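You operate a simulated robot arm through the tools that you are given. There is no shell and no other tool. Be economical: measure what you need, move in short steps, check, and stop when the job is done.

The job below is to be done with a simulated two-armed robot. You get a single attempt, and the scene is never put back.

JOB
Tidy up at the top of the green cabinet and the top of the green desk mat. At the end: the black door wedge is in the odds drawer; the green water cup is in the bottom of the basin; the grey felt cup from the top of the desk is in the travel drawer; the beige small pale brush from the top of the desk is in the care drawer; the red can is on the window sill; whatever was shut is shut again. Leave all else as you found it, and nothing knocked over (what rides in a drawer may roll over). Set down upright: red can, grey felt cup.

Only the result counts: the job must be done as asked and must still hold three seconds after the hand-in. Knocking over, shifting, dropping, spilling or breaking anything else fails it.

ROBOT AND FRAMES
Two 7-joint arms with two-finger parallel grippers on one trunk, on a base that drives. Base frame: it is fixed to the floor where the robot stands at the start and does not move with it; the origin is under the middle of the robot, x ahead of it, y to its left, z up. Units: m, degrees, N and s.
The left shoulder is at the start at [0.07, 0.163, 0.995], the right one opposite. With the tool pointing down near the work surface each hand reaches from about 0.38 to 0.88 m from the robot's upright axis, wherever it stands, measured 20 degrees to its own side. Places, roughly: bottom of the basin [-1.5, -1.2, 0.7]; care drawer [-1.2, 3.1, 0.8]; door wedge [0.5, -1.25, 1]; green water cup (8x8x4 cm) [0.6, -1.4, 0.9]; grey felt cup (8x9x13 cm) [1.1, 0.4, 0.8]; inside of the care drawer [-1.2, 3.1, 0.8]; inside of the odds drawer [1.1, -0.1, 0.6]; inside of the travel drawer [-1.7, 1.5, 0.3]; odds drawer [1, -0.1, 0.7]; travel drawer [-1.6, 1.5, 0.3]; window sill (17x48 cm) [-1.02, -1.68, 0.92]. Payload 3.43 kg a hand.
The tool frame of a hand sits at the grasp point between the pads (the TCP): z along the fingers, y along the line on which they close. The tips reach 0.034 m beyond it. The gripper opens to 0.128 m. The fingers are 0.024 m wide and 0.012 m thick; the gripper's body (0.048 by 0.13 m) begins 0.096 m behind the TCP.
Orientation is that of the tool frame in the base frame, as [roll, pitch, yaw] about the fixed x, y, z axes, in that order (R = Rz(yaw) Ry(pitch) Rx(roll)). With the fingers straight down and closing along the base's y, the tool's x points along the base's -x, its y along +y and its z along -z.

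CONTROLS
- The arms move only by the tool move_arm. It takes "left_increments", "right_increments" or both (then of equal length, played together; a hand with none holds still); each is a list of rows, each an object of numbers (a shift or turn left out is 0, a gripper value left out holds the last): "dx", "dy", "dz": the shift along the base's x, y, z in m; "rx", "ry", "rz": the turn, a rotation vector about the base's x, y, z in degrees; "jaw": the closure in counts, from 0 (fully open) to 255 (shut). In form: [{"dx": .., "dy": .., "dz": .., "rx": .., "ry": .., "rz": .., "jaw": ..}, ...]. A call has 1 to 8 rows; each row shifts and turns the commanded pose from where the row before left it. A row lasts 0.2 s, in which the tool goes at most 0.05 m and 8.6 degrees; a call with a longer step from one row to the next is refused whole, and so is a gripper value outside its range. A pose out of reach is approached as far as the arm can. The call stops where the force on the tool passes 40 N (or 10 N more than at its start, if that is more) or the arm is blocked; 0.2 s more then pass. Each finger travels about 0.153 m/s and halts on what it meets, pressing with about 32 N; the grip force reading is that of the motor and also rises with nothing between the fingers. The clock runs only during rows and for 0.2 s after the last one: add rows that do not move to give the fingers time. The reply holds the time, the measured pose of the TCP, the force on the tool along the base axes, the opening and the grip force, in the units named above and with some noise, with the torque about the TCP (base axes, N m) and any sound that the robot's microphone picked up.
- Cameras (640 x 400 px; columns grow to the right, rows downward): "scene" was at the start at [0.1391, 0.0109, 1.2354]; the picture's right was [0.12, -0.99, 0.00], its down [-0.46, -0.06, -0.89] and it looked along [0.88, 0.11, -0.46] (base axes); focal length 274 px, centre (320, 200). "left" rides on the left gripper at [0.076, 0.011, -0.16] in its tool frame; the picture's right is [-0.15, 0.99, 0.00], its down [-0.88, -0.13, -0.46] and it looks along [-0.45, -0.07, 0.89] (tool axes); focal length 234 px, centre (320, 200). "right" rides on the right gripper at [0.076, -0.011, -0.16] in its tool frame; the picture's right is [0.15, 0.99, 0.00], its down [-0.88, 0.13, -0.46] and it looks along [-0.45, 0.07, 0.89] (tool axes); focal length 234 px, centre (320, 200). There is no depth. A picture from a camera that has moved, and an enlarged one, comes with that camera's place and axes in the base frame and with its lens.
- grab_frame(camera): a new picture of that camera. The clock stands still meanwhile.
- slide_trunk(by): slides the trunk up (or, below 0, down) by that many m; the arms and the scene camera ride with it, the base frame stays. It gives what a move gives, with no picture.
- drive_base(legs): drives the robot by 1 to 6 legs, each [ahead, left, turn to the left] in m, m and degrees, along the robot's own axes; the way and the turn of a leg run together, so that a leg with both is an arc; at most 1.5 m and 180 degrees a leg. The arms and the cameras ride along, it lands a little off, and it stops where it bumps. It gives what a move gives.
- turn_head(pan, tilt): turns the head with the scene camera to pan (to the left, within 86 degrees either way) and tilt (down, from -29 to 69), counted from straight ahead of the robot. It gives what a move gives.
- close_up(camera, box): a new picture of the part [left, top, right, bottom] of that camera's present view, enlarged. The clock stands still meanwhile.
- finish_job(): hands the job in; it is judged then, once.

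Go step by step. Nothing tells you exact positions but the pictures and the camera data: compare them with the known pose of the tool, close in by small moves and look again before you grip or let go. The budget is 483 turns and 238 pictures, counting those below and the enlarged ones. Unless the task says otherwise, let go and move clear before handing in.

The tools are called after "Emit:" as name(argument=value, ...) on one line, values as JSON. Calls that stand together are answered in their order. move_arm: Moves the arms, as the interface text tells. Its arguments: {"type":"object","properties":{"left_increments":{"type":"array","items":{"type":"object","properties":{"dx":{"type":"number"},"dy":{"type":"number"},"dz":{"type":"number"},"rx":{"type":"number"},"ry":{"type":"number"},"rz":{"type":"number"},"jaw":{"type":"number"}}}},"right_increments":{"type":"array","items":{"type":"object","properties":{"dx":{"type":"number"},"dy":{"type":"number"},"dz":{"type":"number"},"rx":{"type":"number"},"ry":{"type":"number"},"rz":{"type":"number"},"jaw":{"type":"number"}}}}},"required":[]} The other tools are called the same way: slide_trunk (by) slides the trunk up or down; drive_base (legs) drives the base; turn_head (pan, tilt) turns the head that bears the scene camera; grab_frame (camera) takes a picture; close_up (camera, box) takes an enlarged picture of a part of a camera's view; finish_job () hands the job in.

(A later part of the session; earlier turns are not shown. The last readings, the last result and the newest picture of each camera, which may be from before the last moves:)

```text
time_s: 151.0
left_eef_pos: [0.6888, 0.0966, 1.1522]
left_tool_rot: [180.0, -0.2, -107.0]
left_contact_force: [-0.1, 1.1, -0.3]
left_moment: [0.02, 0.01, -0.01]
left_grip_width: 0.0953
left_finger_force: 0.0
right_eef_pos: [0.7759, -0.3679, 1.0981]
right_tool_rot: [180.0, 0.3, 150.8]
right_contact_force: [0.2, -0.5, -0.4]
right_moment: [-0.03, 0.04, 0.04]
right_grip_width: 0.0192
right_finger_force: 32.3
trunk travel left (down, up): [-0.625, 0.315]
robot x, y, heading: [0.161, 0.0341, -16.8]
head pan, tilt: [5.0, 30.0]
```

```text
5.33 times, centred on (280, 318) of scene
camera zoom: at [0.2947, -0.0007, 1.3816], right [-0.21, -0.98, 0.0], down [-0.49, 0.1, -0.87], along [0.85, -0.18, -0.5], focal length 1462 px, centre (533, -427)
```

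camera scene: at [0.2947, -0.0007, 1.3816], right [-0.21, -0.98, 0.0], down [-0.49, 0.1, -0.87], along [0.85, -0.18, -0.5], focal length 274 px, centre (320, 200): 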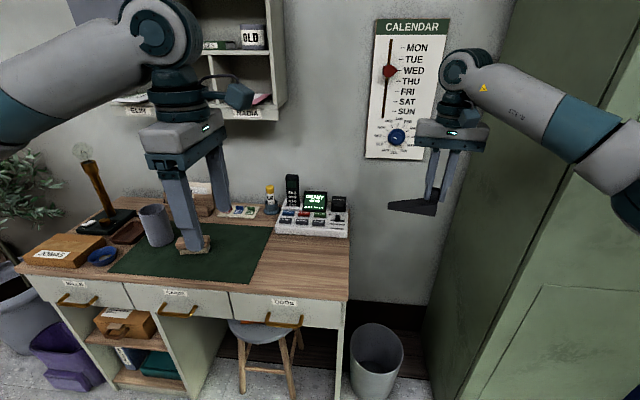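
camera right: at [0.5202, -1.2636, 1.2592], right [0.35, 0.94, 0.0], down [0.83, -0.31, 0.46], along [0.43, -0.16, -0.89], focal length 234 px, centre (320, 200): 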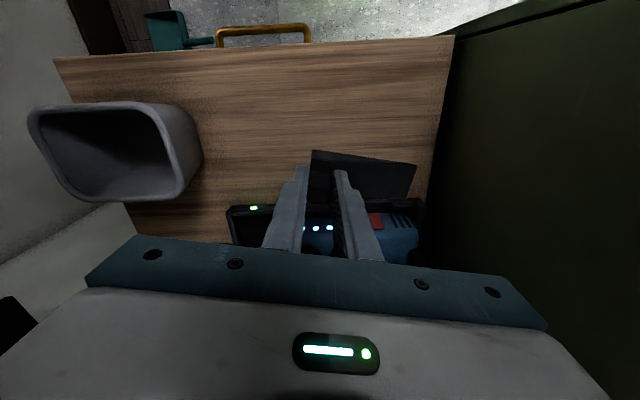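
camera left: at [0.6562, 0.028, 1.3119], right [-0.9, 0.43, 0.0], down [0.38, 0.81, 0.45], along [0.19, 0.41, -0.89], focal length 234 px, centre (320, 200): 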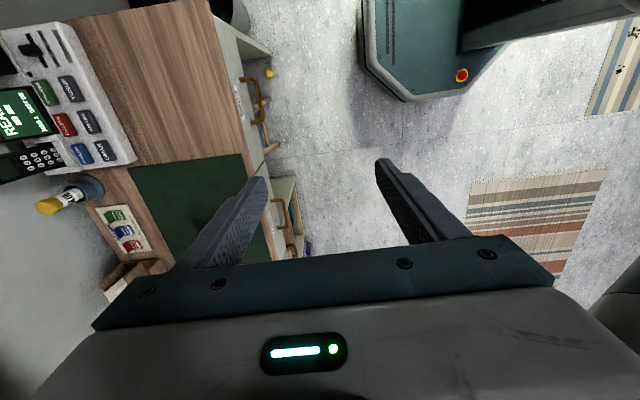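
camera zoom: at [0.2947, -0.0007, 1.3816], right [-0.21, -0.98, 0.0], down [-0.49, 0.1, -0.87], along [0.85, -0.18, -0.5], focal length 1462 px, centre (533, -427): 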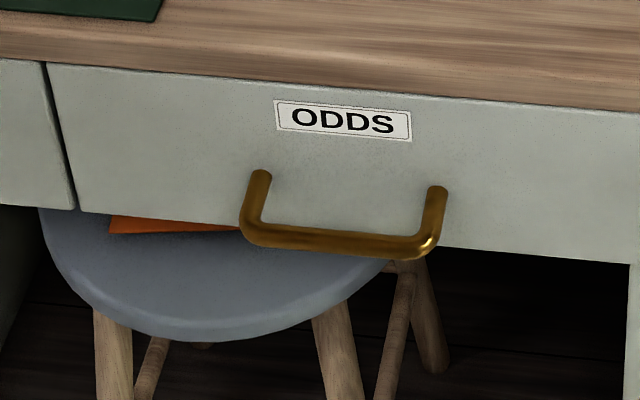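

The odds handle is a bar at about (0.811, 0.002, 0.674) with a 3 cm gap behind. I'll bring the left hand above it.

Emit:
move_arm(left_increments=[{"dx": 0.03, "dy": -0.024, "jaw": 190}, {"dx": 0.03, "dy": -0.024}, {"dx": 0.03, "dy": -0.024}, {"dx": 0.028, "dy": -0.022}, {"dz": -0.045}, {"dz": -0.045}, {"dz": -0.045}, {"dz": -0.045}], right_increments=[{"dx": -0.03}, {"dx": -0.03}, {"dx": -0.03}, {"dx": -0.02}, {}, {}, {}, {}])

Emit:
move_arm(left_increments=[{"dz": -0.045}, {"dz": -0.035}, {}])

Emit:
grab_frame(camera="left")

Emit:
grab_frame(camera="scene")

```text
time_s: 152.8
left_eef_pos: [0.8091, 0.0024, 0.9723]
left_tool_rot: [180.0, -0.3, -106.9]
left_contact_force: [0.6, 0.1, -0.5]
left_moment: [0.0, 0.03, 0.0]
left_grip_width: 0.0327
left_finger_force: 0.1
right_eef_pos: [0.6665, -0.3677, 1.0972]
right_tool_rot: [179.9, 0.2, 150.8]
right_contact_force: [0.8, -0.3, -0.4]
right_moment: [-0.01, 0.02, 0.03]
right_grip_width: 0.0192
right_finger_force: 32.3
trunk travel left (down, up): [-0.625, 0.315]
robot x, y, heading: [0.159, 0.0326, -16.6]
head pan, tilt: [5.0, 30.0]
```

```text
time_s: 153.6
left_eef_pos: [0.8075, 0.0011, 0.8924]
left_tool_rot: [179.9, -0.3, -106.9]
left_contact_force: [0.0, 0.7, -0.9]
left_moment: [-0.01, 0.01, 0.01]
left_grip_width: 0.0326
left_finger_force: 0.0
right_eef_pos: [0.6655, -0.3684, 1.0979]
right_tool_rot: [179.9, 0.3, 150.9]
right_contact_force: [0.5, 0.2, -1.0]
right_moment: [-0.02, 0.04, 0.0]
right_grip_width: 0.0193
right_finger_force: 31.7
trunk travel left (down, up): [-0.625, 0.315]
robot x, y, heading: [0.161, 0.0327, -16.7]
head pan, tilt: [5.0, 30.0]
```

```text
151 pictures are left
camera left: at [0.7747, -0.0663, 1.0521], right [-0.9, 0.43, 0.0], down [0.38, 0.81, 0.45], along [0.19, 0.41, -0.89], focal length 234 px, centre (320, 200)
```

left: 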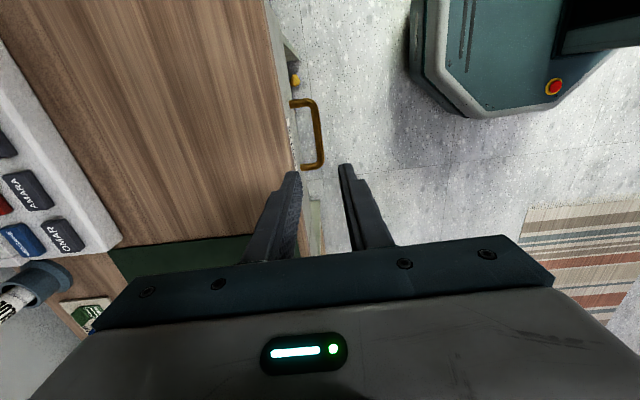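

```text
150 pictures are left
camera scene: at [0.2944, -0.0009, 1.3816], right [-0.21, -0.98, 0.0], down [-0.49, 0.1, -0.87], along [0.85, -0.18, -0.5], focal length 274 px, centre (320, 200)
```

scene: 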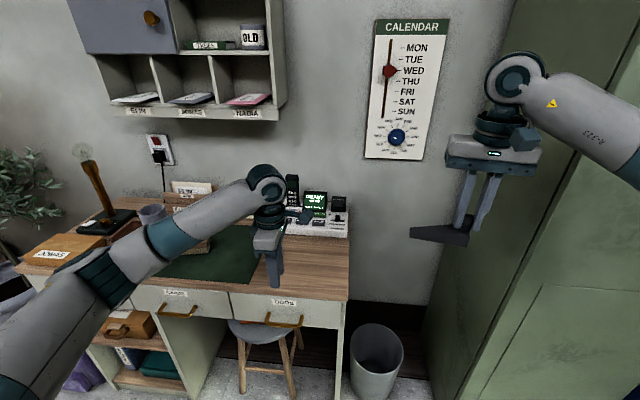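

Emit:
move_arm(left_increments=[{"dx": 0.002, "dy": -0.001, "dz": -0.04}, {"dz": -0.04}, {"dz": -0.04}, {"dz": -0.035}, {}])

Emit:
grab_frame(camera="left")

Emit:
close_up(camera="scene", box=[210, 230, 350, 318])

```text
time_s: 154.8
left_eef_pos: [0.8093, -0.0002, 0.7373]
left_tool_rot: [179.9, -0.3, -106.9]
left_contact_force: [0.8, -0.4, 0.8]
left_moment: [0.02, 0.01, -0.01]
left_grip_width: 0.0325
left_finger_force: 0.1
right_eef_pos: [0.6663, -0.3683, 1.0967]
right_tool_rot: [179.9, 0.3, 150.8]
right_contact_force: [-0.2, -0.6, -0.3]
right_moment: [-0.02, 0.02, -0.01]
right_grip_width: 0.0191
right_finger_force: 31.6
trunk travel left (down, up): [-0.625, 0.315]
robot x, y, heading: [0.1614, 0.0334, -17.0]
head pan, tilt: [5.0, 30.0]
```

```text
149 pictures are left
camera left: at [0.7763, -0.0673, 0.8967], right [-0.9, 0.43, 0.0], down [0.38, 0.81, 0.45], along [0.19, 0.41, -0.89], focal length 234 px, centre (320, 200)
```

left: 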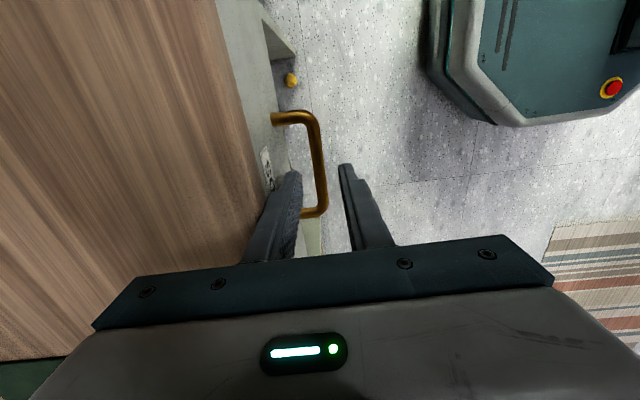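

```text
4.55 times, centred on (280, 274) of scene
camera zoom: at [0.2945, -0.0008, 1.3816], right [-0.21, -0.98, 0.0], down [-0.49, 0.1, -0.87], along [0.85, -0.18, -0.5], focal length 1246 px, centre (502, -136)
```

zoom: 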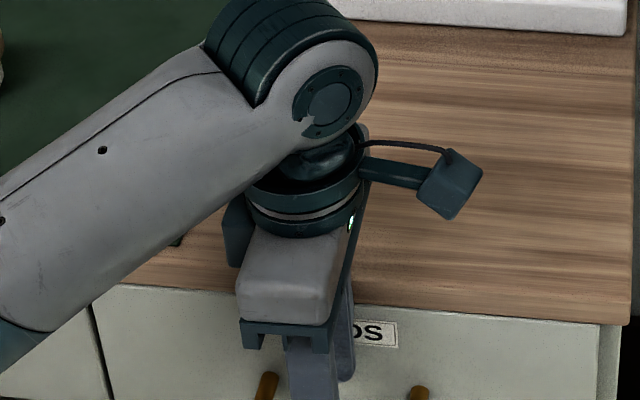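

Emit:
move_arm(left_increments=[{"dz": -0.02}, {"dz": -0.02}, {}])

Emit:
grab_frame(camera="left")

```text
time_s: 155.6
left_eef_pos: [0.8083, 0.002, 0.6964]
left_tool_rot: [179.9, -0.3, -106.7]
left_contact_force: [-0.4, -1.4, -0.6]
left_moment: [-0.03, -0.02, 0.01]
left_grip_width: 0.0327
left_finger_force: 0.0
right_eef_pos: [0.667, -0.3693, 1.0981]
right_tool_rot: [179.9, 0.2, 150.9]
right_contact_force: [0.6, 0.7, -1.4]
right_moment: [-0.02, -0.02, 0.01]
right_grip_width: 0.0193
right_finger_force: 32.3
trunk travel left (down, up): [-0.625, 0.315]
robot x, y, heading: [0.1606, 0.0336, -16.9]
head pan, tilt: [5.0, 30.0]
```

```text
147 pictures are left
camera left: at [0.7759, -0.0669, 0.8562], right [-0.9, 0.43, 0.0], down [0.38, 0.81, 0.45], along [0.19, 0.41, -0.89], focal length 234 px, centre (320, 200)
```

left: 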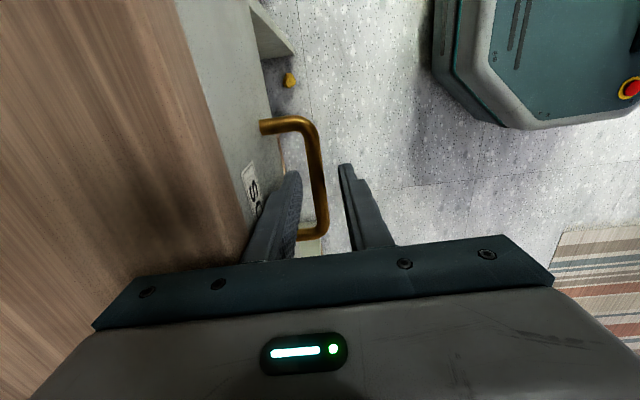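

Emit:
move_arm(left_increments=[{"dz": -0.006}, {"jaw": 210}, {"jaw": 225}, {"jaw": 235}, {}])

Emit:
move_arm(left_increments=[{"dx": -0.0191, "dy": 0.0058}, {"dx": -0.0191, "dy": 0.0058}, {}])

Emit:
grab_frame(camera="scene")

```text
time_s: 156.8
left_eef_pos: [0.8094, 0.0009, 0.69]
left_tool_rot: [180.0, -0.2, -106.9]
left_contact_force: [0.1, 0.3, 1.3]
left_moment: [-0.02, -0.02, -0.41]
left_grip_width: 0.0114
left_finger_force: 45.2
right_eef_pos: [0.6649, -0.3685, 1.0983]
right_tool_rot: [179.9, 0.3, 150.7]
right_contact_force: [-0.5, 0.4, -0.5]
right_moment: [-0.02, 0.0, 0.0]
right_grip_width: 0.0195
right_finger_force: 31.8
trunk travel left (down, up): [-0.625, 0.315]
robot x, y, heading: [0.1603, 0.0307, -16.8]
head pan, tilt: [5.0, 30.0]
```

```text
time_s: 157.6
left_eef_pos: [0.7701, 0.0139, 0.6915]
left_tool_rot: [179.8, -0.3, -106.9]
left_contact_force: [-0.3, 3.6, 3.8]
left_moment: [-0.15, 0.22, -0.46]
left_grip_width: 0.0116
left_finger_force: 44.6
right_eef_pos: [0.6662, -0.3684, 1.0981]
right_tool_rot: [179.9, 0.3, 150.8]
right_contact_force: [-0.1, 0.4, -1.4]
right_moment: [-0.01, 0.06, -0.01]
right_grip_width: 0.0194
right_finger_force: 31.7
trunk travel left (down, up): [-0.625, 0.315]
robot x, y, heading: [0.1591, 0.0343, -17.2]
head pan, tilt: [5.0, 30.0]
```

```text
146 pictures are left
camera scene: at [0.2945, -0.0002, 1.3816], right [-0.21, -0.98, 0.0], down [-0.49, 0.1, -0.87], along [0.85, -0.18, -0.5], focal length 274 px, centre (320, 200)
```

scene: 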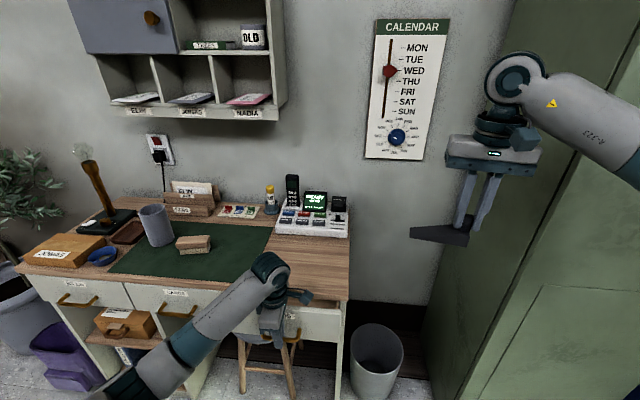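

The drawer slides. I'll keep pulling another 14 cm.

Emit:
move_arm(left_increments=[{"dx": -0.0239, "dy": 0.0073}, {"dx": -0.0239, "dy": 0.0073}, {"dx": -0.0239, "dy": 0.0073}, {"dx": -0.0239, "dy": 0.0073}, {"dx": -0.0239, "dy": 0.0073}, {"dx": -0.0239, "dy": 0.0073}, {}])

Emit:
grab_frame(camera="scene")

Emit:
grab_frame(camera="left")

```text
time_s: 159.2
left_eef_pos: [0.6276, 0.0612, 0.6907]
left_tool_rot: [179.9, -0.2, -106.8]
left_contact_force: [6.3, 26.0, -2.7]
left_moment: [0.87, -0.22, -0.56]
left_grip_width: 0.0119
left_finger_force: 45.5
right_eef_pos: [0.6659, -0.3655, 1.0985]
right_tool_rot: [-180.0, 0.4, 150.8]
right_contact_force: [-0.2, -0.7, -1.5]
right_moment: [-0.02, 0.04, -0.01]
right_grip_width: 0.0193
right_finger_force: 32.5
trunk travel left (down, up): [-0.625, 0.315]
robot x, y, heading: [0.1595, 0.032, -16.9]
head pan, tilt: [5.0, 30.0]
```

```text
145 pictures are left
camera scene: at [0.296, 0.0019, 1.3814], right [-0.21, -0.98, 0.0], down [-0.49, 0.1, -0.87], along [0.85, -0.18, -0.5], focal length 274 px, centre (320, 200)
```

scene: 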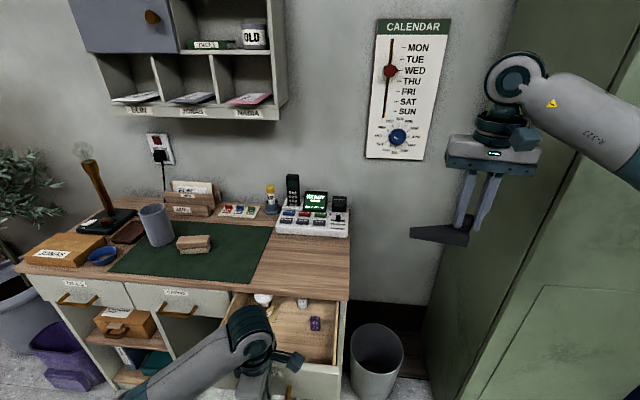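

```text
144 pictures are left
camera left: at [0.5949, -0.0083, 0.8505], right [-0.9, 0.43, 0.0], down [0.38, 0.81, 0.45], along [0.19, 0.41, -0.89], focal length 234 px, centre (320, 200)
```

left: 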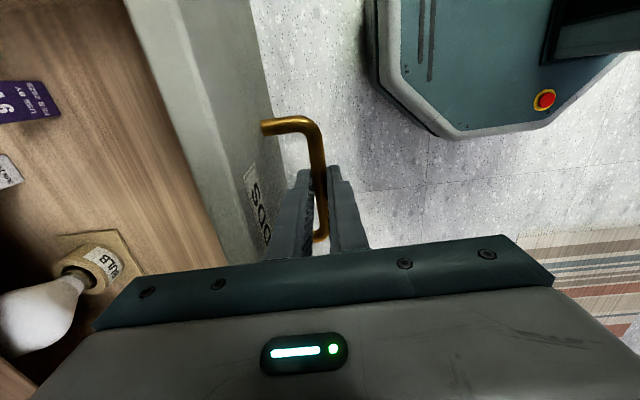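

Drawer is open about 19 cm. I'll release the handle, lift the left hand and look inside.

Emit:
move_arm(left_increments=[{"jaw": 215}, {"jaw": 185}, {}, {"dz": 0.03}, {"dz": 0.045}, {"dz": 0.045}, {"dz": 0.045}, {"dz": 0.045}])

Emit:
move_arm(left_increments=[{"dz": 0.045}, {"dz": 0.045}, {"dx": 0.01, "dy": 0.04}, {"dx": 0.01, "dy": 0.04}, {"dx": 0.01, "dy": 0.04}, {"dx": 0.01, "dy": 0.04}])

Emit:
grab_frame(camera="scene")

Emit:
close_up(camera="scene", box=[200, 270, 360, 370])

```text
time_s: 161.0
left_eef_pos: [0.6526, 0.0658, 0.8891]
left_tool_rot: [179.8, -0.4, -107.2]
left_contact_force: [0.2, 0.7, -0.3]
left_moment: [-0.01, 0.01, -0.03]
left_grip_width: 0.0348
left_finger_force: 0.1
left hand out of reach, approached as far as the arm can: row 7, 8
right_eef_pos: [0.6653, -0.3678, 1.0969]
right_tool_rot: [179.9, 0.3, 150.8]
right_contact_force: [-0.1, 0.3, -0.2]
right_moment: [0.03, 0.03, -0.02]
right_grip_width: 0.0195
right_finger_force: 31.8
trunk travel left (down, up): [-0.625, 0.315]
robot x, y, heading: [0.1596, 0.0324, -17.0]
head pan, tilt: [5.0, 30.0]
```

```text
time_s: 162.4
left_eef_pos: [0.7165, 0.2344, 0.971]
left_tool_rot: [179.9, -0.2, -106.9]
left_contact_force: [-0.3, -0.1, 0.1]
left_moment: [0.03, 0.01, -0.02]
left_grip_width: 0.0353
left_finger_force: 0.1
left hand out of reach, approached as far as the arm can: row 1, 2
right_eef_pos: [0.6661, -0.3667, 1.0992]
right_tool_rot: [180.0, 0.3, 150.8]
right_contact_force: [0.3, 0.0, -0.8]
right_moment: [-0.03, 0.0, 0.02]
right_grip_width: 0.0193
right_finger_force: 31.8
trunk travel left (down, up): [-0.625, 0.315]
robot x, y, heading: [0.1606, 0.033, -16.9]
head pan, tilt: [5.0, 30.0]
```

```text
143 pictures are left
camera scene: at [0.2942, 0.0012, 1.3817], right [-0.21, -0.98, 0.0], down [-0.49, 0.1, -0.87], along [0.85, -0.18, -0.5], focal length 274 px, centre (320, 200)
```

scene: 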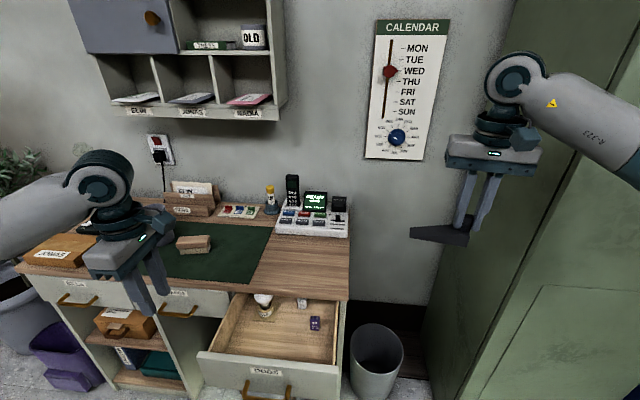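

```text
4.00 times, centred on (280, 320) of scene
camera zoom: at [0.2942, 0.0012, 1.3817], right [-0.21, -0.98, 0.0], down [-0.49, 0.1, -0.87], along [0.85, -0.18, -0.5], focal length 1097 px, centre (480, -280)
```

zoom: 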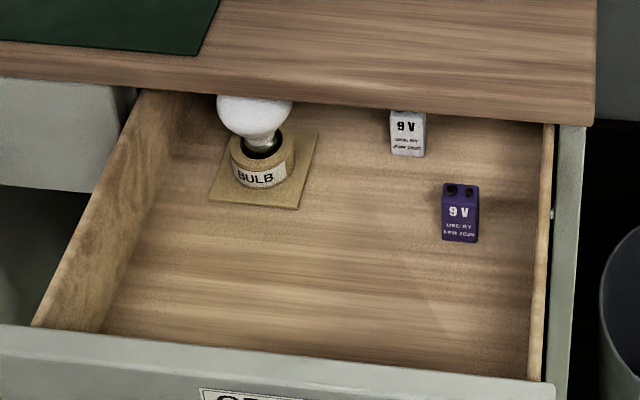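

Drawer floor has free space at the front. I'll move the left hand further left and swing the wedge over the drawer's front area.

Emit:
move_arm(left_increments=[{"dx": 0.01, "dy": 0.04}, {"dx": 0.01, "dy": 0.04}, {"dx": 0.01, "dy": 0.02}, {}, {}, {}, {}, {}], right_increments=[{"dx": 0.01, "dy": 0.045, "rz": 6}, {"dx": 0.01, "dy": 0.045, "rz": 6}, {"dx": 0.01, "dy": 0.045}, {"dx": 0.01, "dy": 0.045}, {"dx": 0.012, "dy": 0.045}, {"dx": 0.012, "dy": 0.045}, {"dx": 0.012, "dy": 0.045}, {"dx": 0.01, "dy": 0.032}])

Emit:
grab_frame(camera="scene")

Emit:
grab_frame(camera="right")

```text
time_s: 164.2
left_eef_pos: [0.7459, 0.3347, 0.9716]
left_tool_rot: [179.9, -0.3, -106.9]
left_contact_force: [0.3, -0.6, 0.4]
left_moment: [0.0, -0.01, -0.03]
left_grip_width: 0.035
left_finger_force: 0.0
right_eef_pos: [0.754, -0.0204, 1.1007]
right_tool_rot: [180.0, 0.4, 162.8]
right_contact_force: [-0.1, 0.1, -1.2]
right_moment: [-0.06, 0.02, 0.0]
right_grip_width: 0.0192
right_finger_force: 32.2
trunk travel left (down, up): [-0.625, 0.315]
robot x, y, heading: [0.16, 0.0311, -16.9]
head pan, tilt: [5.0, 30.0]
```

```text
141 pictures are left
camera scene: at [0.295, 0.0009, 1.3815], right [-0.21, -0.98, 0.0], down [-0.49, 0.1, -0.87], along [0.85, -0.18, -0.5], focal length 274 px, centre (320, 200)
```

scene: 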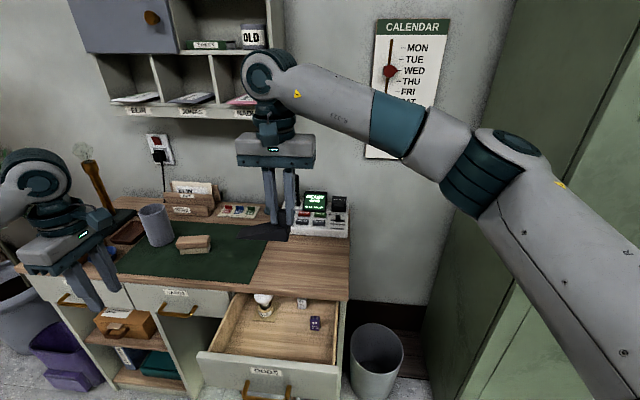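

```text
140 pictures are left
camera right: at [0.6762, -0.0102, 1.2593], right [0.15, 0.99, 0.0], down [0.88, -0.14, 0.46], along [0.45, -0.07, -0.89], focal length 234 px, centre (320, 200)
```

right: 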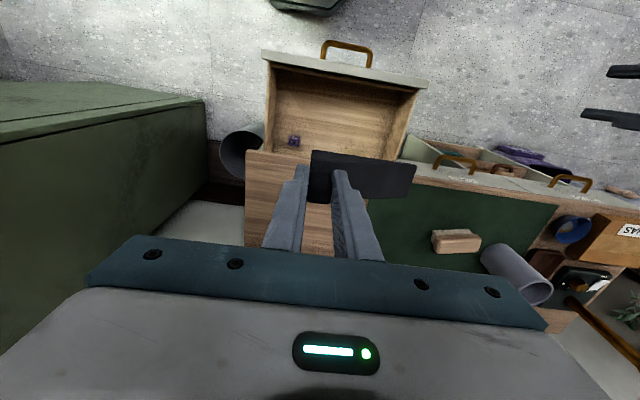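

Emit:
move_arm(right_increments=[{"dx": -0.021, "dy": 0.007, "dz": -0.03}, {"dz": -0.045}, {"dz": -0.045}, {"dz": -0.045}, {"dz": -0.045}, {"dz": -0.045}, {"dz": -0.04}, {}])

Emit:
grab_frame(camera="right")

Emit:
grab_frame(camera="scene")

```text
time_s: 166.0
left_eef_pos: [0.7458, 0.3334, 0.9728]
left_tool_rot: [179.9, -0.2, -106.9]
left_contact_force: [-0.3, 0.4, 0.3]
left_moment: [0.01, -0.03, 0.0]
left_grip_width: 0.0353
left_finger_force: 0.0
right_eef_pos: [0.7304, -0.014, 0.8023]
right_tool_rot: [180.0, 0.3, 162.7]
right_contact_force: [-0.7, -0.7, -0.8]
right_moment: [-0.01, 0.03, 0.02]
right_grip_width: 0.019
right_finger_force: 31.8
trunk travel left (down, up): [-0.625, 0.315]
robot x, y, heading: [0.1577, 0.0325, -17.0]
head pan, tilt: [5.0, 30.0]
```

```text
139 pictures are left
camera right: at [0.654, -0.0039, 0.9629], right [0.15, 0.99, 0.0], down [0.88, -0.14, 0.46], along [0.46, -0.07, -0.89], focal length 234 px, centre (320, 200)
```

right: 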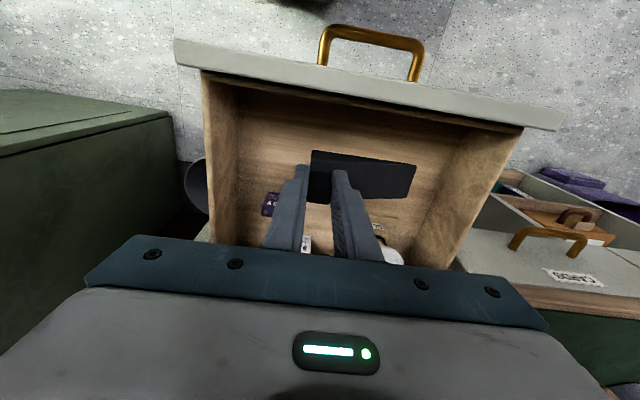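

```text
138 pictures are left
camera scene: at [0.2943, -0.0004, 1.3816], right [-0.21, -0.98, 0.0], down [-0.49, 0.1, -0.87], along [0.85, -0.18, -0.5], focal length 274 px, centre (320, 200)
```

scene: 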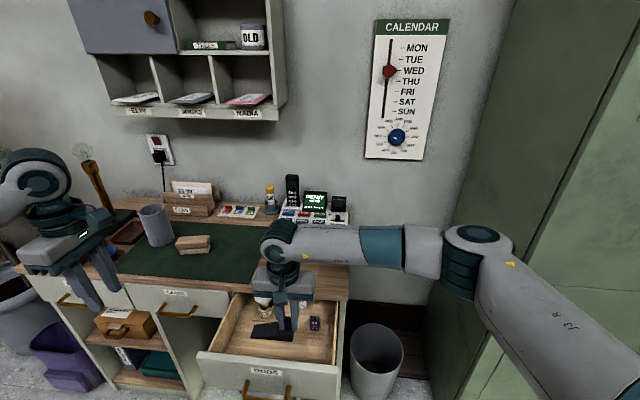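

Emit:
move_arm(right_increments=[{"dz": -0.04}, {"dz": -0.03}, {"dz": -0.015}, {}])

Emit:
move_arm(right_increments=[{"dz": -0.01}, {}, {"dz": -0.01}, {}, {"dz": -0.01}, {}])

Emit:
grab_frame(camera="right")

```text
time_s: 167.0
left_eef_pos: [0.747, 0.3334, 0.9724]
left_tool_rot: [179.9, -0.3, -106.9]
left_contact_force: [-0.3, 0.3, 1.0]
left_moment: [0.03, 0.02, -0.03]
left_grip_width: 0.0353
left_finger_force: 0.1
right_eef_pos: [0.7303, -0.0132, 0.7192]
right_tool_rot: [179.9, 0.2, 162.8]
right_contact_force: [0.3, 0.3, -0.5]
right_moment: [-0.04, 0.01, 0.0]
right_grip_width: 0.0191
right_finger_force: 32.5
trunk travel left (down, up): [-0.625, 0.315]
robot x, y, heading: [0.1595, 0.0314, -16.7]
head pan, tilt: [5.0, 30.0]
```

```text
time_s: 167.7
left_eef_pos: [0.7436, 0.3319, 0.9722]
left_tool_rot: [180.0, -0.2, -107.0]
left_contact_force: [0.7, -0.3, -0.7]
left_moment: [0.0, 0.06, -0.02]
left_grip_width: 0.0352
left_finger_force: 0.0
right_eef_pos: [0.7333, -0.0143, 0.7117]
right_tool_rot: [179.7, 0.7, 162.6]
right_contact_force: [-1.5, -5.0, 20.2]
right_moment: [-0.26, 0.23, 0.06]
right_grip_width: 0.0196
right_finger_force: 32.4
trunk travel left (down, up): [-0.625, 0.315]
robot x, y, heading: [0.1609, 0.0344, -17.0]
head pan, tilt: [5.0, 30.0]
stopped in row 3 (right hand): the force on the tool passed its limit (the readings are from after the stop); the commanded pose is now the measured one
```

```text
137 pictures are left
camera right: at [0.6552, -0.0048, 0.8713], right [0.15, 0.99, 0.0], down [0.87, -0.14, 0.47], along [0.46, -0.07, -0.88], focal length 234 px, centre (320, 200)
```

right: 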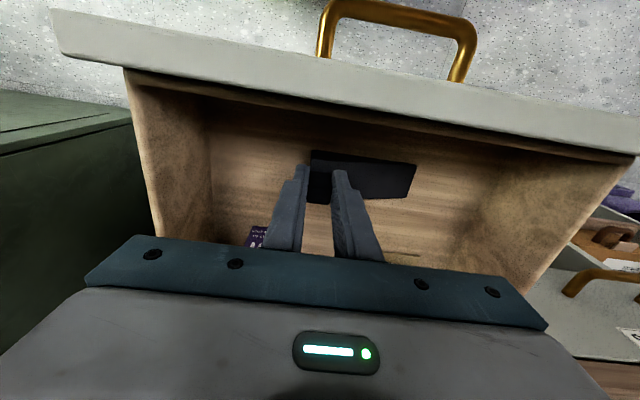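

The wedge touches the drawer floor. Releasing.

Emit:
move_arm(right_increments=[{"dz": 0.002, "ry": 0.4}, {"jaw": 200}, {"jaw": 170}, {"jaw": 150}, {}])

Emit:
move_arm(right_increments=[{"dz": 0.02}, {"dz": 0.03}, {"dz": 0.04}, {"dz": 0.045}, {"dz": 0.045}, {"dz": 0.045}, {"dz": 0.045}])

Emit:
grab_frame(camera="right")

```text
time_s: 168.9
left_eef_pos: [0.7455, 0.3323, 0.9714]
left_tool_rot: [180.0, -0.3, -107.0]
left_contact_force: [0.3, -0.7, -0.7]
left_moment: [-0.03, -0.04, 0.01]
left_grip_width: 0.0354
left_finger_force: 0.0
right_eef_pos: [0.7333, -0.0132, 0.7123]
right_tool_rot: [180.0, 0.0, 162.8]
right_contact_force: [-0.4, 0.4, -0.5]
right_moment: [0.01, 0.02, 0.0]
right_grip_width: 0.0524
right_finger_force: 0.1
trunk travel left (down, up): [-0.625, 0.315]
robot x, y, heading: [0.1598, 0.0364, -16.8]
head pan, tilt: [5.0, 30.0]
```

```text
time_s: 170.5
left_eef_pos: [0.745, 0.334, 0.9717]
left_tool_rot: [179.9, -0.2, -107.0]
left_contact_force: [0.2, -0.4, 0.9]
left_moment: [0.0, -0.03, 0.01]
left_grip_width: 0.0351
left_finger_force: 0.0
right_eef_pos: [0.7325, -0.0145, 0.984]
right_tool_rot: [179.9, 0.1, 162.8]
right_contact_force: [-0.5, 0.0, -0.3]
right_moment: [0.01, -0.01, -0.01]
right_grip_width: 0.0529
right_finger_force: 0.1
trunk travel left (down, up): [-0.625, 0.315]
robot x, y, heading: [0.1623, 0.0346, -16.9]
head pan, tilt: [5.0, 30.0]
```

```text
136 pictures are left
camera right: at [0.6559, -0.005, 1.1437], right [0.15, 0.99, 0.0], down [0.88, -0.14, 0.46], along [0.45, -0.07, -0.89], focal length 234 px, centre (320, 200)
```

right: 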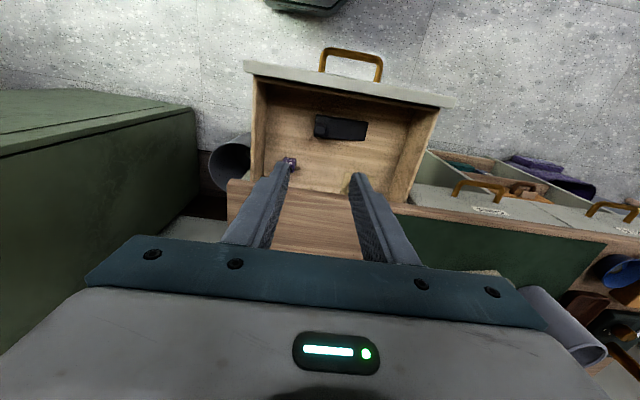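

The wedge lies in the drawer. I'll back off a little and use the closed right hand to push the drawer shut by its handle.

Emit:
drive_base(legs=[[-0.12, 0.12, 0]])

Emit:
move_arm(right_increments=[{"dx": -0.03, "dy": -0.035, "jaw": 255}, {"dx": -0.03, "dy": -0.03}, {"dx": -0.025, "dy": 0.0}, {"dx": -0.02, "dy": 0.005}, {}])

Emit:
grab_frame(camera="scene")

Emit:
grab_frame(camera="right")

```text
time_s: 171.9
left_eef_pos: [0.6641, 0.483, 0.9719]
left_tool_rot: [179.9, -0.4, -106.9]
left_contact_force: [-0.6, 0.4, -0.7]
left_moment: [0.02, -0.01, 0.02]
left_grip_width: 0.035
left_finger_force: 0.0
right_eef_pos: [0.6527, 0.1349, 0.983]
right_tool_rot: [179.9, 0.2, 162.8]
right_contact_force: [0.5, 0.8, 0.2]
right_moment: [-0.01, 0.01, 0.0]
right_grip_width: 0.0527
right_finger_force: 0.0
trunk travel left (down, up): [-0.625, 0.315]
robot x, y, heading: [0.0809, 0.1834, -16.9]
head pan, tilt: [5.0, 30.0]
```

```text
time_s: 173.1
left_eef_pos: [0.6659, 0.483, 0.9708]
left_tool_rot: [180.0, -0.4, -106.9]
left_contact_force: [-0.1, 0.1, -0.3]
left_moment: [-0.03, 0.02, -0.02]
left_grip_width: 0.0351
left_finger_force: 0.0
right_eef_pos: [0.5463, 0.0753, 0.9838]
right_tool_rot: [179.9, 0.1, 162.8]
right_contact_force: [0.3, -0.2, -0.3]
right_moment: [0.02, 0.05, -0.02]
right_grip_width: 0.0003
right_finger_force: 31.6
trunk travel left (down, up): [-0.625, 0.315]
robot x, y, heading: [0.0849, 0.1807, -17.1]
head pan, tilt: [5.0, 30.0]
```

```text
135 pictures are left
camera scene: at [0.2151, 0.1496, 1.3816], right [-0.21, -0.98, 0.0], down [-0.49, 0.1, -0.87], along [0.85, -0.18, -0.5], focal length 274 px, centre (320, 200)
```

scene: 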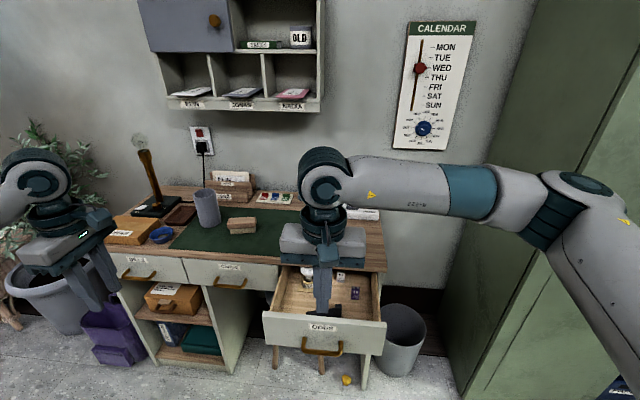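

```text
134 pictures are left
camera right: at [0.4711, 0.0847, 1.1436], right [0.15, 0.99, 0.0], down [0.88, -0.14, 0.46], along [0.45, -0.07, -0.89], focal length 234 px, centre (320, 200)
```

right: 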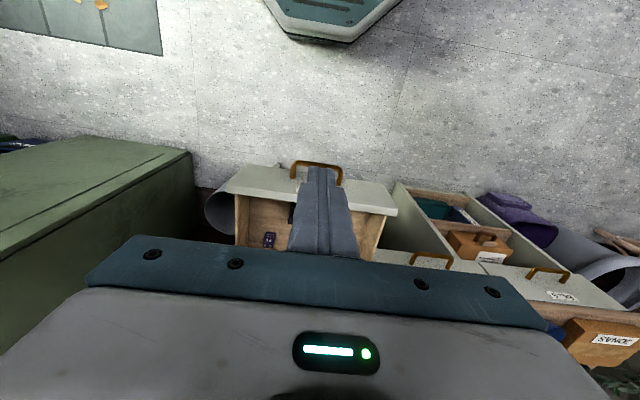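

Emit:
move_arm(right_increments=[{"dz": -0.045}, {"dz": -0.045}, {"dz": -0.045}, {"dz": -0.045}, {"dz": -0.045}, {"dz": -0.04}, {"dz": -0.025}, {}])

Emit:
grab_frame(camera="right")

```text
time_s: 174.9
left_eef_pos: [0.6653, 0.483, 0.9725]
left_tool_rot: [179.8, -0.3, -106.9]
left_contact_force: [0.3, -0.2, 0.6]
left_moment: [0.0, 0.0, -0.02]
left_grip_width: 0.0348
left_finger_force: 0.1
right_eef_pos: [0.5475, 0.0761, 0.694]
right_tool_rot: [180.0, 0.1, 162.9]
right_contact_force: [0.4, 0.1, 0.1]
right_moment: [0.05, -0.03, 0.01]
right_grip_width: 0.0004
right_finger_force: 32.3
trunk travel left (down, up): [-0.625, 0.315]
robot x, y, heading: [0.082, 0.1824, -17.1]
head pan, tilt: [5.0, 30.0]
```

```text
133 pictures are left
camera right: at [0.4713, 0.0846, 0.8531], right [0.15, 0.99, 0.0], down [0.88, -0.14, 0.46], along [0.45, -0.07, -0.89], focal length 234 px, centre (320, 200)
```

right: 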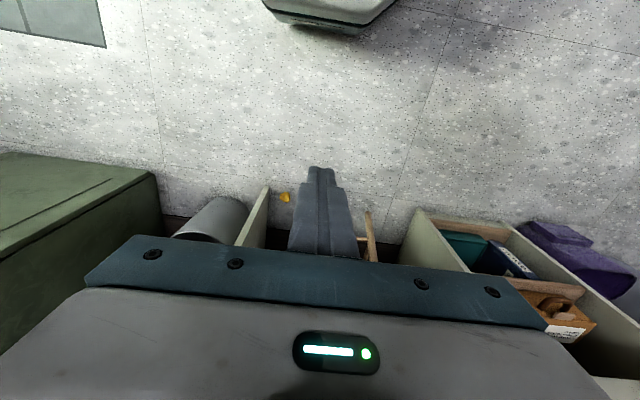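

Emit:
move_arm(right_increments=[{"dx": 0.0287, "dy": -0.0087}, {"dx": 0.0287, "dy": -0.0087}, {"dx": 0.0287, "dy": -0.0087}, {"dx": 0.0287, "dy": -0.0087}, {"dx": 0.0287, "dy": -0.0087}, {"dx": 0.0287, "dy": -0.0087}, {"dx": 0.0287, "dy": -0.0087}, {}])

Emit:
grab_frame(camera="scene")

```text
time_s: 176.7
left_eef_pos: [0.6662, 0.4832, 0.9729]
left_tool_rot: [179.9, -0.3, -107.0]
left_contact_force: [-0.4, 0.4, 0.3]
left_moment: [0.0, -0.02, 0.0]
left_grip_width: 0.0355
left_finger_force: 0.1
right_eef_pos: [0.7487, 0.014, 0.6946]
right_tool_rot: [179.8, 0.1, 162.8]
right_contact_force: [-0.9, 0.2, -0.9]
right_moment: [-0.01, -0.03, 0.02]
right_grip_width: 0.0
right_finger_force: 32.0
trunk travel left (down, up): [-0.625, 0.315]
robot x, y, heading: [0.0803, 0.1813, -16.8]
head pan, tilt: [5.0, 30.0]
```

```text
132 pictures are left
camera scene: at [0.2146, 0.149, 1.3816], right [-0.21, -0.98, 0.0], down [-0.49, 0.1, -0.87], along [0.85, -0.18, -0.5], focal length 274 px, centre (320, 200)
```

scene: 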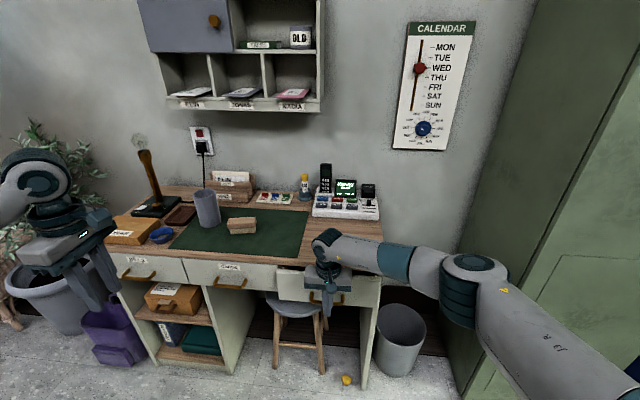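

Emit:
move_arm(right_increments=[{"dx": 0.0191, "dy": -0.0058}, {"dx": 0.0143, "dy": -0.0044}, {"dx": 0.0096, "dy": -0.0029}, {}, {"dx": 0.0048, "dy": -0.0015}, {}, {"dx": 0.0048, "dy": -0.0015}, {}])

Emit:
grab_frame(camera="scene")

```text
time_s: 178.2
left_eef_pos: [0.664, 0.4832, 0.9724]
left_tool_rot: [179.9, -0.2, -107.0]
left_contact_force: [0.7, -0.5, -0.2]
left_moment: [-0.01, 0.0, -0.04]
left_grip_width: 0.0352
left_finger_force: 0.1
right_eef_pos: [0.7927, 0.002, 0.6923]
right_tool_rot: [-180.0, -0.8, 163.0]
right_contact_force: [-12.5, 1.5, 4.6]
right_moment: [0.02, 0.15, -0.03]
right_grip_width: 0.0
right_finger_force: 32.0
trunk travel left (down, up): [-0.625, 0.315]
robot x, y, heading: [0.0789, 0.1814, -17.1]
head pan, tilt: [5.0, 30.0]
stopped in row 7 (right hand): the force on the tool passed its limit (the readings are from after the stop); the commanded pose is now the measured one
```

```text
131 pictures are left
camera scene: at [0.2138, 0.1498, 1.3817], right [-0.21, -0.98, 0.0], down [-0.49, 0.1, -0.87], along [0.85, -0.18, -0.5], focal length 274 px, centre (320, 200)
```

scene: 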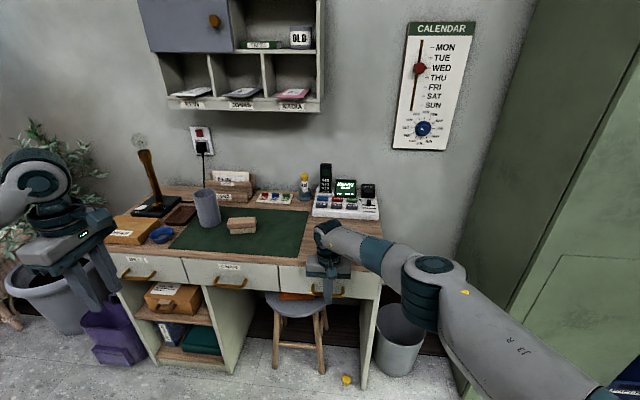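

The odds drawer is shut again. I'll retract the right hand, then go for the brush with the left hand (already oriented to close front-to-back).

Emit:
move_arm(right_increments=[{"dx": -0.0287, "dy": 0.0087, "ry": -0.8}, {"dx": -0.0287, "dy": 0.0087}, {"dz": 0.045}, {"dz": 0.045}, {"dz": 0.045}, {"dz": 0.045}, {"dz": 0.045}, {"dz": 0.045}])

Emit:
move_arm(right_increments=[{"dz": 0.045}, {"dz": 0.045}, {"dz": 0.045}, {"dx": -0.02, "dy": -0.04}, {"dx": -0.02, "dy": -0.04}, {"dx": -0.02, "dy": -0.03}], left_increments=[{"dz": 0.02, "jaw": 0}, {"dz": 0.02}, {}, {}, {}, {}])

Emit:
drive_base(legs=[[0.22, 0.12, 0]])

Emit:
grab_frame(camera="scene")

Emit:
grab_frame(camera="left")

```text
time_s: 180.0
left_eef_pos: [0.6642, 0.483, 0.9731]
left_tool_rot: [179.9, -0.4, -106.9]
left_contact_force: [0.2, 0.1, 0.8]
left_moment: [-0.04, 0.01, 0.0]
left_grip_width: 0.0355
left_finger_force: 0.2
right_eef_pos: [0.7373, 0.0191, 0.9636]
right_tool_rot: [179.7, 0.3, 163.0]
right_contact_force: [-0.1, -0.9, 0.1]
right_moment: [0.0, -0.03, -0.03]
right_grip_width: 0.0
right_finger_force: 32.1
trunk travel left (down, up): [-0.625, 0.315]
robot x, y, heading: [0.0801, 0.1797, -16.8]
head pan, tilt: [5.0, 30.0]
```

```text
time_s: 181.4
left_eef_pos: [0.6644, 0.4818, 1.0121]
left_tool_rot: [179.8, -0.3, -106.8]
left_contact_force: [-0.2, -0.8, -0.4]
left_moment: [0.01, -0.03, 0.0]
left_grip_width: 0.1279
left_finger_force: 0.0
right_eef_pos: [0.6753, -0.0927, 1.0956]
right_tool_rot: [179.8, 0.2, 163.0]
right_contact_force: [-0.4, 0.0, 0.7]
right_moment: [0.0, -0.02, -0.05]
right_grip_width: 0.0
right_finger_force: 32.2
trunk travel left (down, up): [-0.625, 0.315]
robot x, y, heading: [0.0764, 0.1822, -17.1]
head pan, tilt: [5.0, 30.0]
```

```text
time_s: 183.3
left_eef_pos: [0.91, 0.5338, 1.0124]
left_tool_rot: [179.8, -0.3, -106.8]
left_contact_force: [0.7, -0.3, -1.3]
left_moment: [0.02, 0.02, 0.01]
left_grip_width: 0.128
left_finger_force: 0.1
right_eef_pos: [0.9223, -0.0412, 1.095]
right_tool_rot: [179.6, 0.2, 162.9]
right_contact_force: [0.5, 0.6, -0.2]
right_moment: [-0.01, 0.01, 0.02]
right_grip_width: 0.0001
right_finger_force: 32.7
trunk travel left (down, up): [-0.625, 0.315]
robot x, y, heading: [0.327, 0.2382, -16.9]
head pan, tilt: [5.0, 30.0]
```

```text
130 pictures are left
camera scene: at [0.4598, 0.1995, 1.3816], right [-0.21, -0.98, 0.0], down [-0.49, 0.1, -0.87], along [0.85, -0.18, -0.5], focal length 274 px, centre (320, 200)
```

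scene: 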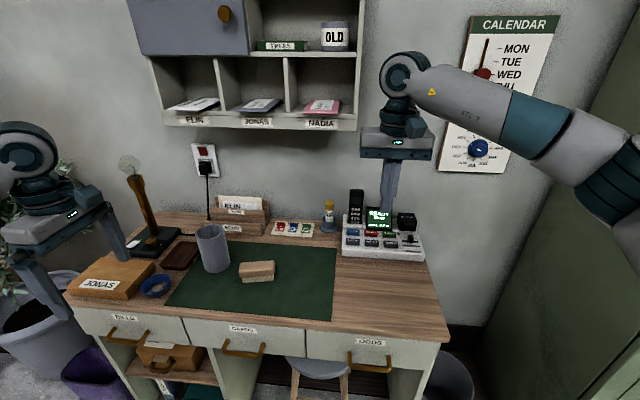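

```text
129 pictures are left
camera left: at [0.8779, 0.466, 1.172], right [-0.9, 0.43, 0.0], down [0.38, 0.81, 0.45], along [0.19, 0.41, -0.89], focal length 234 px, centre (320, 200)
```

left: 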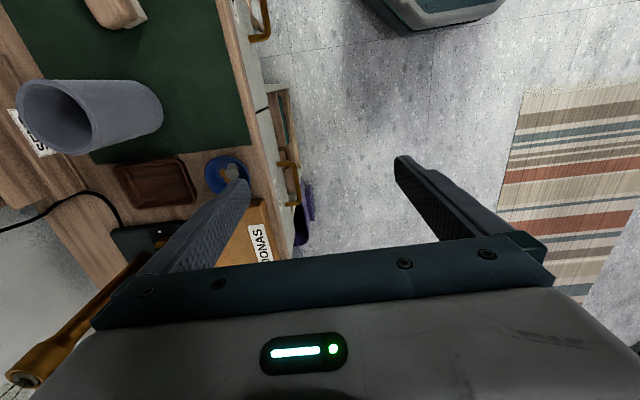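

Emit:
move_arm(left_increments=[{"dz": 0.03, "dy": -0.03, "jaw": 70}, {"dx": 0.01, "dy": -0.045}, {"dx": 0.015, "dy": -0.045}, {"dx": 0.03, "dy": -0.038}, {"dx": 0.03, "dy": -0.038}, {"dx": 0.03, "dy": -0.038}, {"dx": 0.03, "dy": -0.035}, {"dx": 0.018, "dy": -0.006}])

Emit:
grab_frame(camera="left")

Emit:
grab_frame(camera="scene")

```text
time_s: 185.1
left_eef_pos: [1.074, 0.2577, 1.0415]
left_tool_rot: [179.9, -0.4, -106.9]
left_contact_force: [0.4, 0.6, -0.1]
left_moment: [0.03, 0.0, 0.01]
left_grip_width: 0.093
left_finger_force: 0.2
right_eef_pos: [0.9219, -0.041, 1.0959]
right_tool_rot: [179.7, 0.2, 163.1]
right_contact_force: [-0.3, -0.8, 0.7]
right_moment: [0.01, -0.03, 0.0]
right_grip_width: 0.0001
right_finger_force: 32.3
trunk travel left (down, up): [-0.625, 0.315]
robot x, y, heading: [0.3249, 0.2277, -17.0]
head pan, tilt: [5.0, 30.0]
```

```text
128 pictures are left
camera left: at [1.042, 0.1907, 1.2026], right [-0.9, 0.43, 0.0], down [0.38, 0.81, 0.45], along [0.19, 0.41, -0.89], focal length 234 px, centre (320, 200)
```

left: 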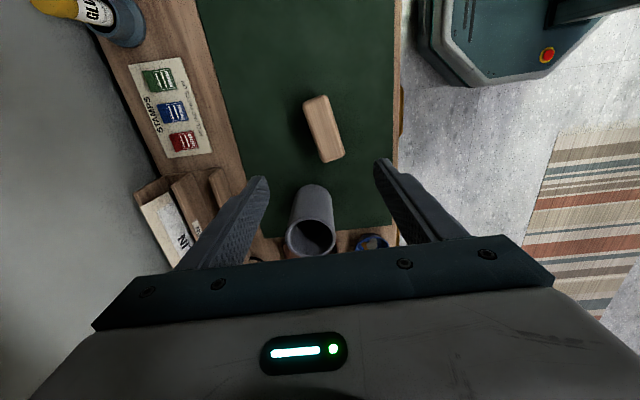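

```text
127 pictures are left
camera scene: at [0.4598, 0.1999, 1.3816], right [-0.21, -0.98, 0.0], down [-0.49, 0.1, -0.87], along [0.85, -0.18, -0.5], focal length 274 px, centre (320, 200)
```

scene: 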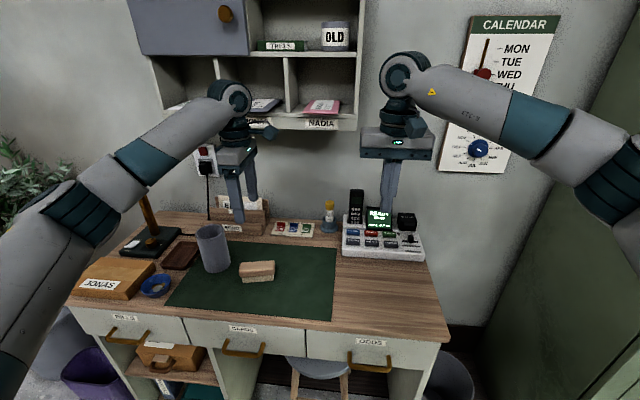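

Emit:
move_arm(left_increments=[{"dx": -0.01, "dy": -0.006, "rz": 7}, {"dz": -0.045}, {"dz": -0.045}, {"dz": -0.03}, {}])

Emit:
grab_frame(camera="left")

```text
time_s: 186.3
left_eef_pos: [1.0624, 0.2528, 0.9221]
left_tool_rot: [179.9, -0.4, -99.8]
left_contact_force: [-0.5, -0.1, -0.2]
left_moment: [-0.02, -0.01, -0.01]
left_grip_width: 0.0928
left_finger_force: 0.1
right_eef_pos: [0.9214, -0.0399, 1.096]
right_tool_rot: [179.7, 0.2, 163.0]
right_contact_force: [0.0, 0.8, 0.7]
right_moment: [0.0, 0.0, 0.02]
right_grip_width: 0.0
right_finger_force: 31.9
trunk travel left (down, up): [-0.625, 0.315]
robot x, y, heading: [0.3237, 0.2301, -17.1]
head pan, tilt: [5.0, 30.0]
```

```text
126 pictures are left
camera left: at [1.0398, 0.1816, 1.0816], right [-0.95, 0.31, 0.0], down [0.28, 0.85, 0.45], along [0.14, 0.43, -0.89], focal length 234 px, centre (320, 200)
```

left: 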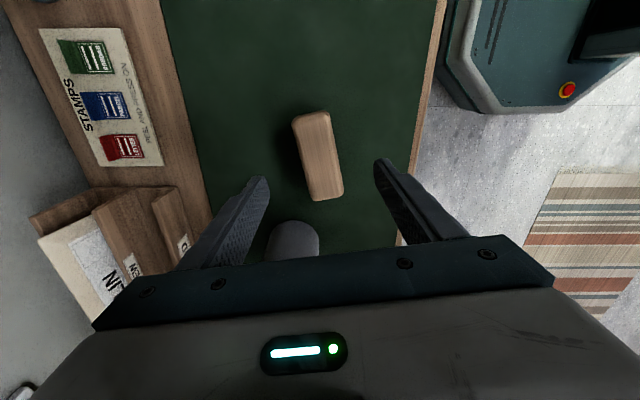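

Emit:
move_arm(left_increments=[{"dx": 0.002, "dz": -0.04}, {"dz": -0.035}, {"dz": -0.023}, {}])

Emit:
grab_frame(camera="left")

```text
time_s: 187.3
left_eef_pos: [1.065, 0.2525, 0.8245]
left_tool_rot: [180.0, -0.4, -99.9]
left_contact_force: [0.2, -0.4, 1.2]
left_moment: [0.01, 0.02, 0.02]
left_grip_width: 0.0925
left_finger_force: 0.1
right_eef_pos: [0.9225, -0.0417, 1.0952]
right_tool_rot: [179.7, 0.2, 163.1]
right_contact_force: [-0.2, 0.3, 0.2]
right_moment: [-0.02, 0.0, -0.03]
right_grip_width: 0.0
right_finger_force: 32.3
trunk travel left (down, up): [-0.625, 0.315]
robot x, y, heading: [0.3255, 0.2306, -16.9]
head pan, tilt: [5.0, 30.0]
```

```text
125 pictures are left
camera left: at [1.0415, 0.1813, 0.984], right [-0.95, 0.31, 0.0], down [0.28, 0.85, 0.45], along [0.14, 0.43, -0.89], focal length 234 px, centre (320, 200)
```

left: 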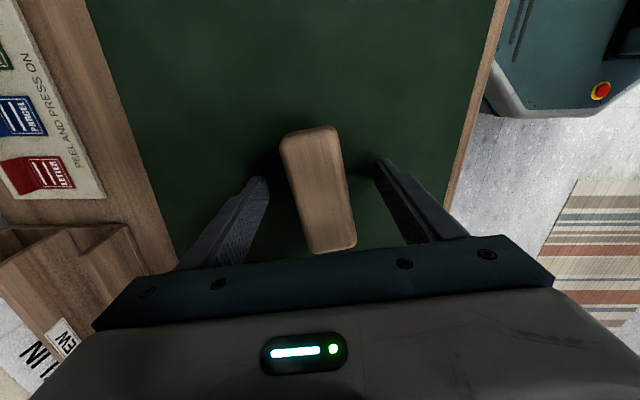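

Aligned over the brush. Gripping and lifting.

Emit:
move_arm(left_increments=[{"jaw": 130}, {"jaw": 160}, {"jaw": 190}, {"jaw": 200}, {}])

Emit:
move_arm(left_increments=[{"dz": 0.02}, {"dz": 0.035}, {"dz": 0.045}, {"dz": 0.045}, {"dz": 0.045}, {"dz": 0.03}])

Emit:
grab_frame(camera="left")

```text
time_s: 188.5
left_eef_pos: [1.0651, 0.2524, 0.8242]
left_tool_rot: [179.9, -0.3, -99.8]
left_contact_force: [-1.1, 0.4, 0.9]
left_moment: [-0.06, 0.01, -0.02]
left_grip_width: 0.0412
left_finger_force: 31.9
right_eef_pos: [0.9212, -0.0407, 1.0965]
right_tool_rot: [179.7, 0.3, 162.9]
right_contact_force: [-0.3, 0.3, -0.2]
right_moment: [0.03, 0.02, -0.01]
right_grip_width: 0.0
right_finger_force: 31.8
trunk travel left (down, up): [-0.625, 0.315]
robot x, y, heading: [0.3256, 0.2319, -16.8]
head pan, tilt: [5.0, 30.0]
```

```text
time_s: 189.9
left_eef_pos: [1.0641, 0.253, 1.0448]
left_tool_rot: [179.8, -0.3, -99.8]
left_contact_force: [-0.8, -0.8, -0.6]
left_moment: [-0.01, -0.01, 0.0]
left_grip_width: 0.0416
left_finger_force: 32.4
right_eef_pos: [0.9223, -0.0407, 1.0956]
right_tool_rot: [179.7, 0.3, 162.9]
right_contact_force: [-0.5, -0.7, 0.6]
right_moment: [0.01, -0.01, 0.02]
right_grip_width: 0.0
right_finger_force: 31.9
trunk travel left (down, up): [-0.625, 0.315]
robot x, y, heading: [0.3259, 0.2314, -17.2]
head pan, tilt: [5.0, 30.0]
```

```text
124 pictures are left
camera left: at [1.0413, 0.182, 1.2042], right [-0.95, 0.31, 0.0], down [0.28, 0.85, 0.45], along [0.14, 0.43, -0.89], focal length 234 px, centre (320, 200)
```

left: 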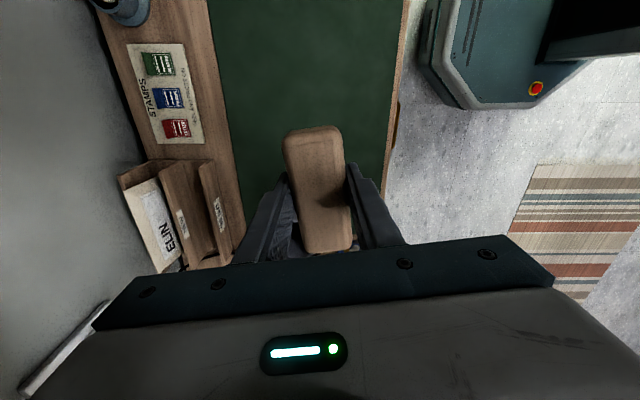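

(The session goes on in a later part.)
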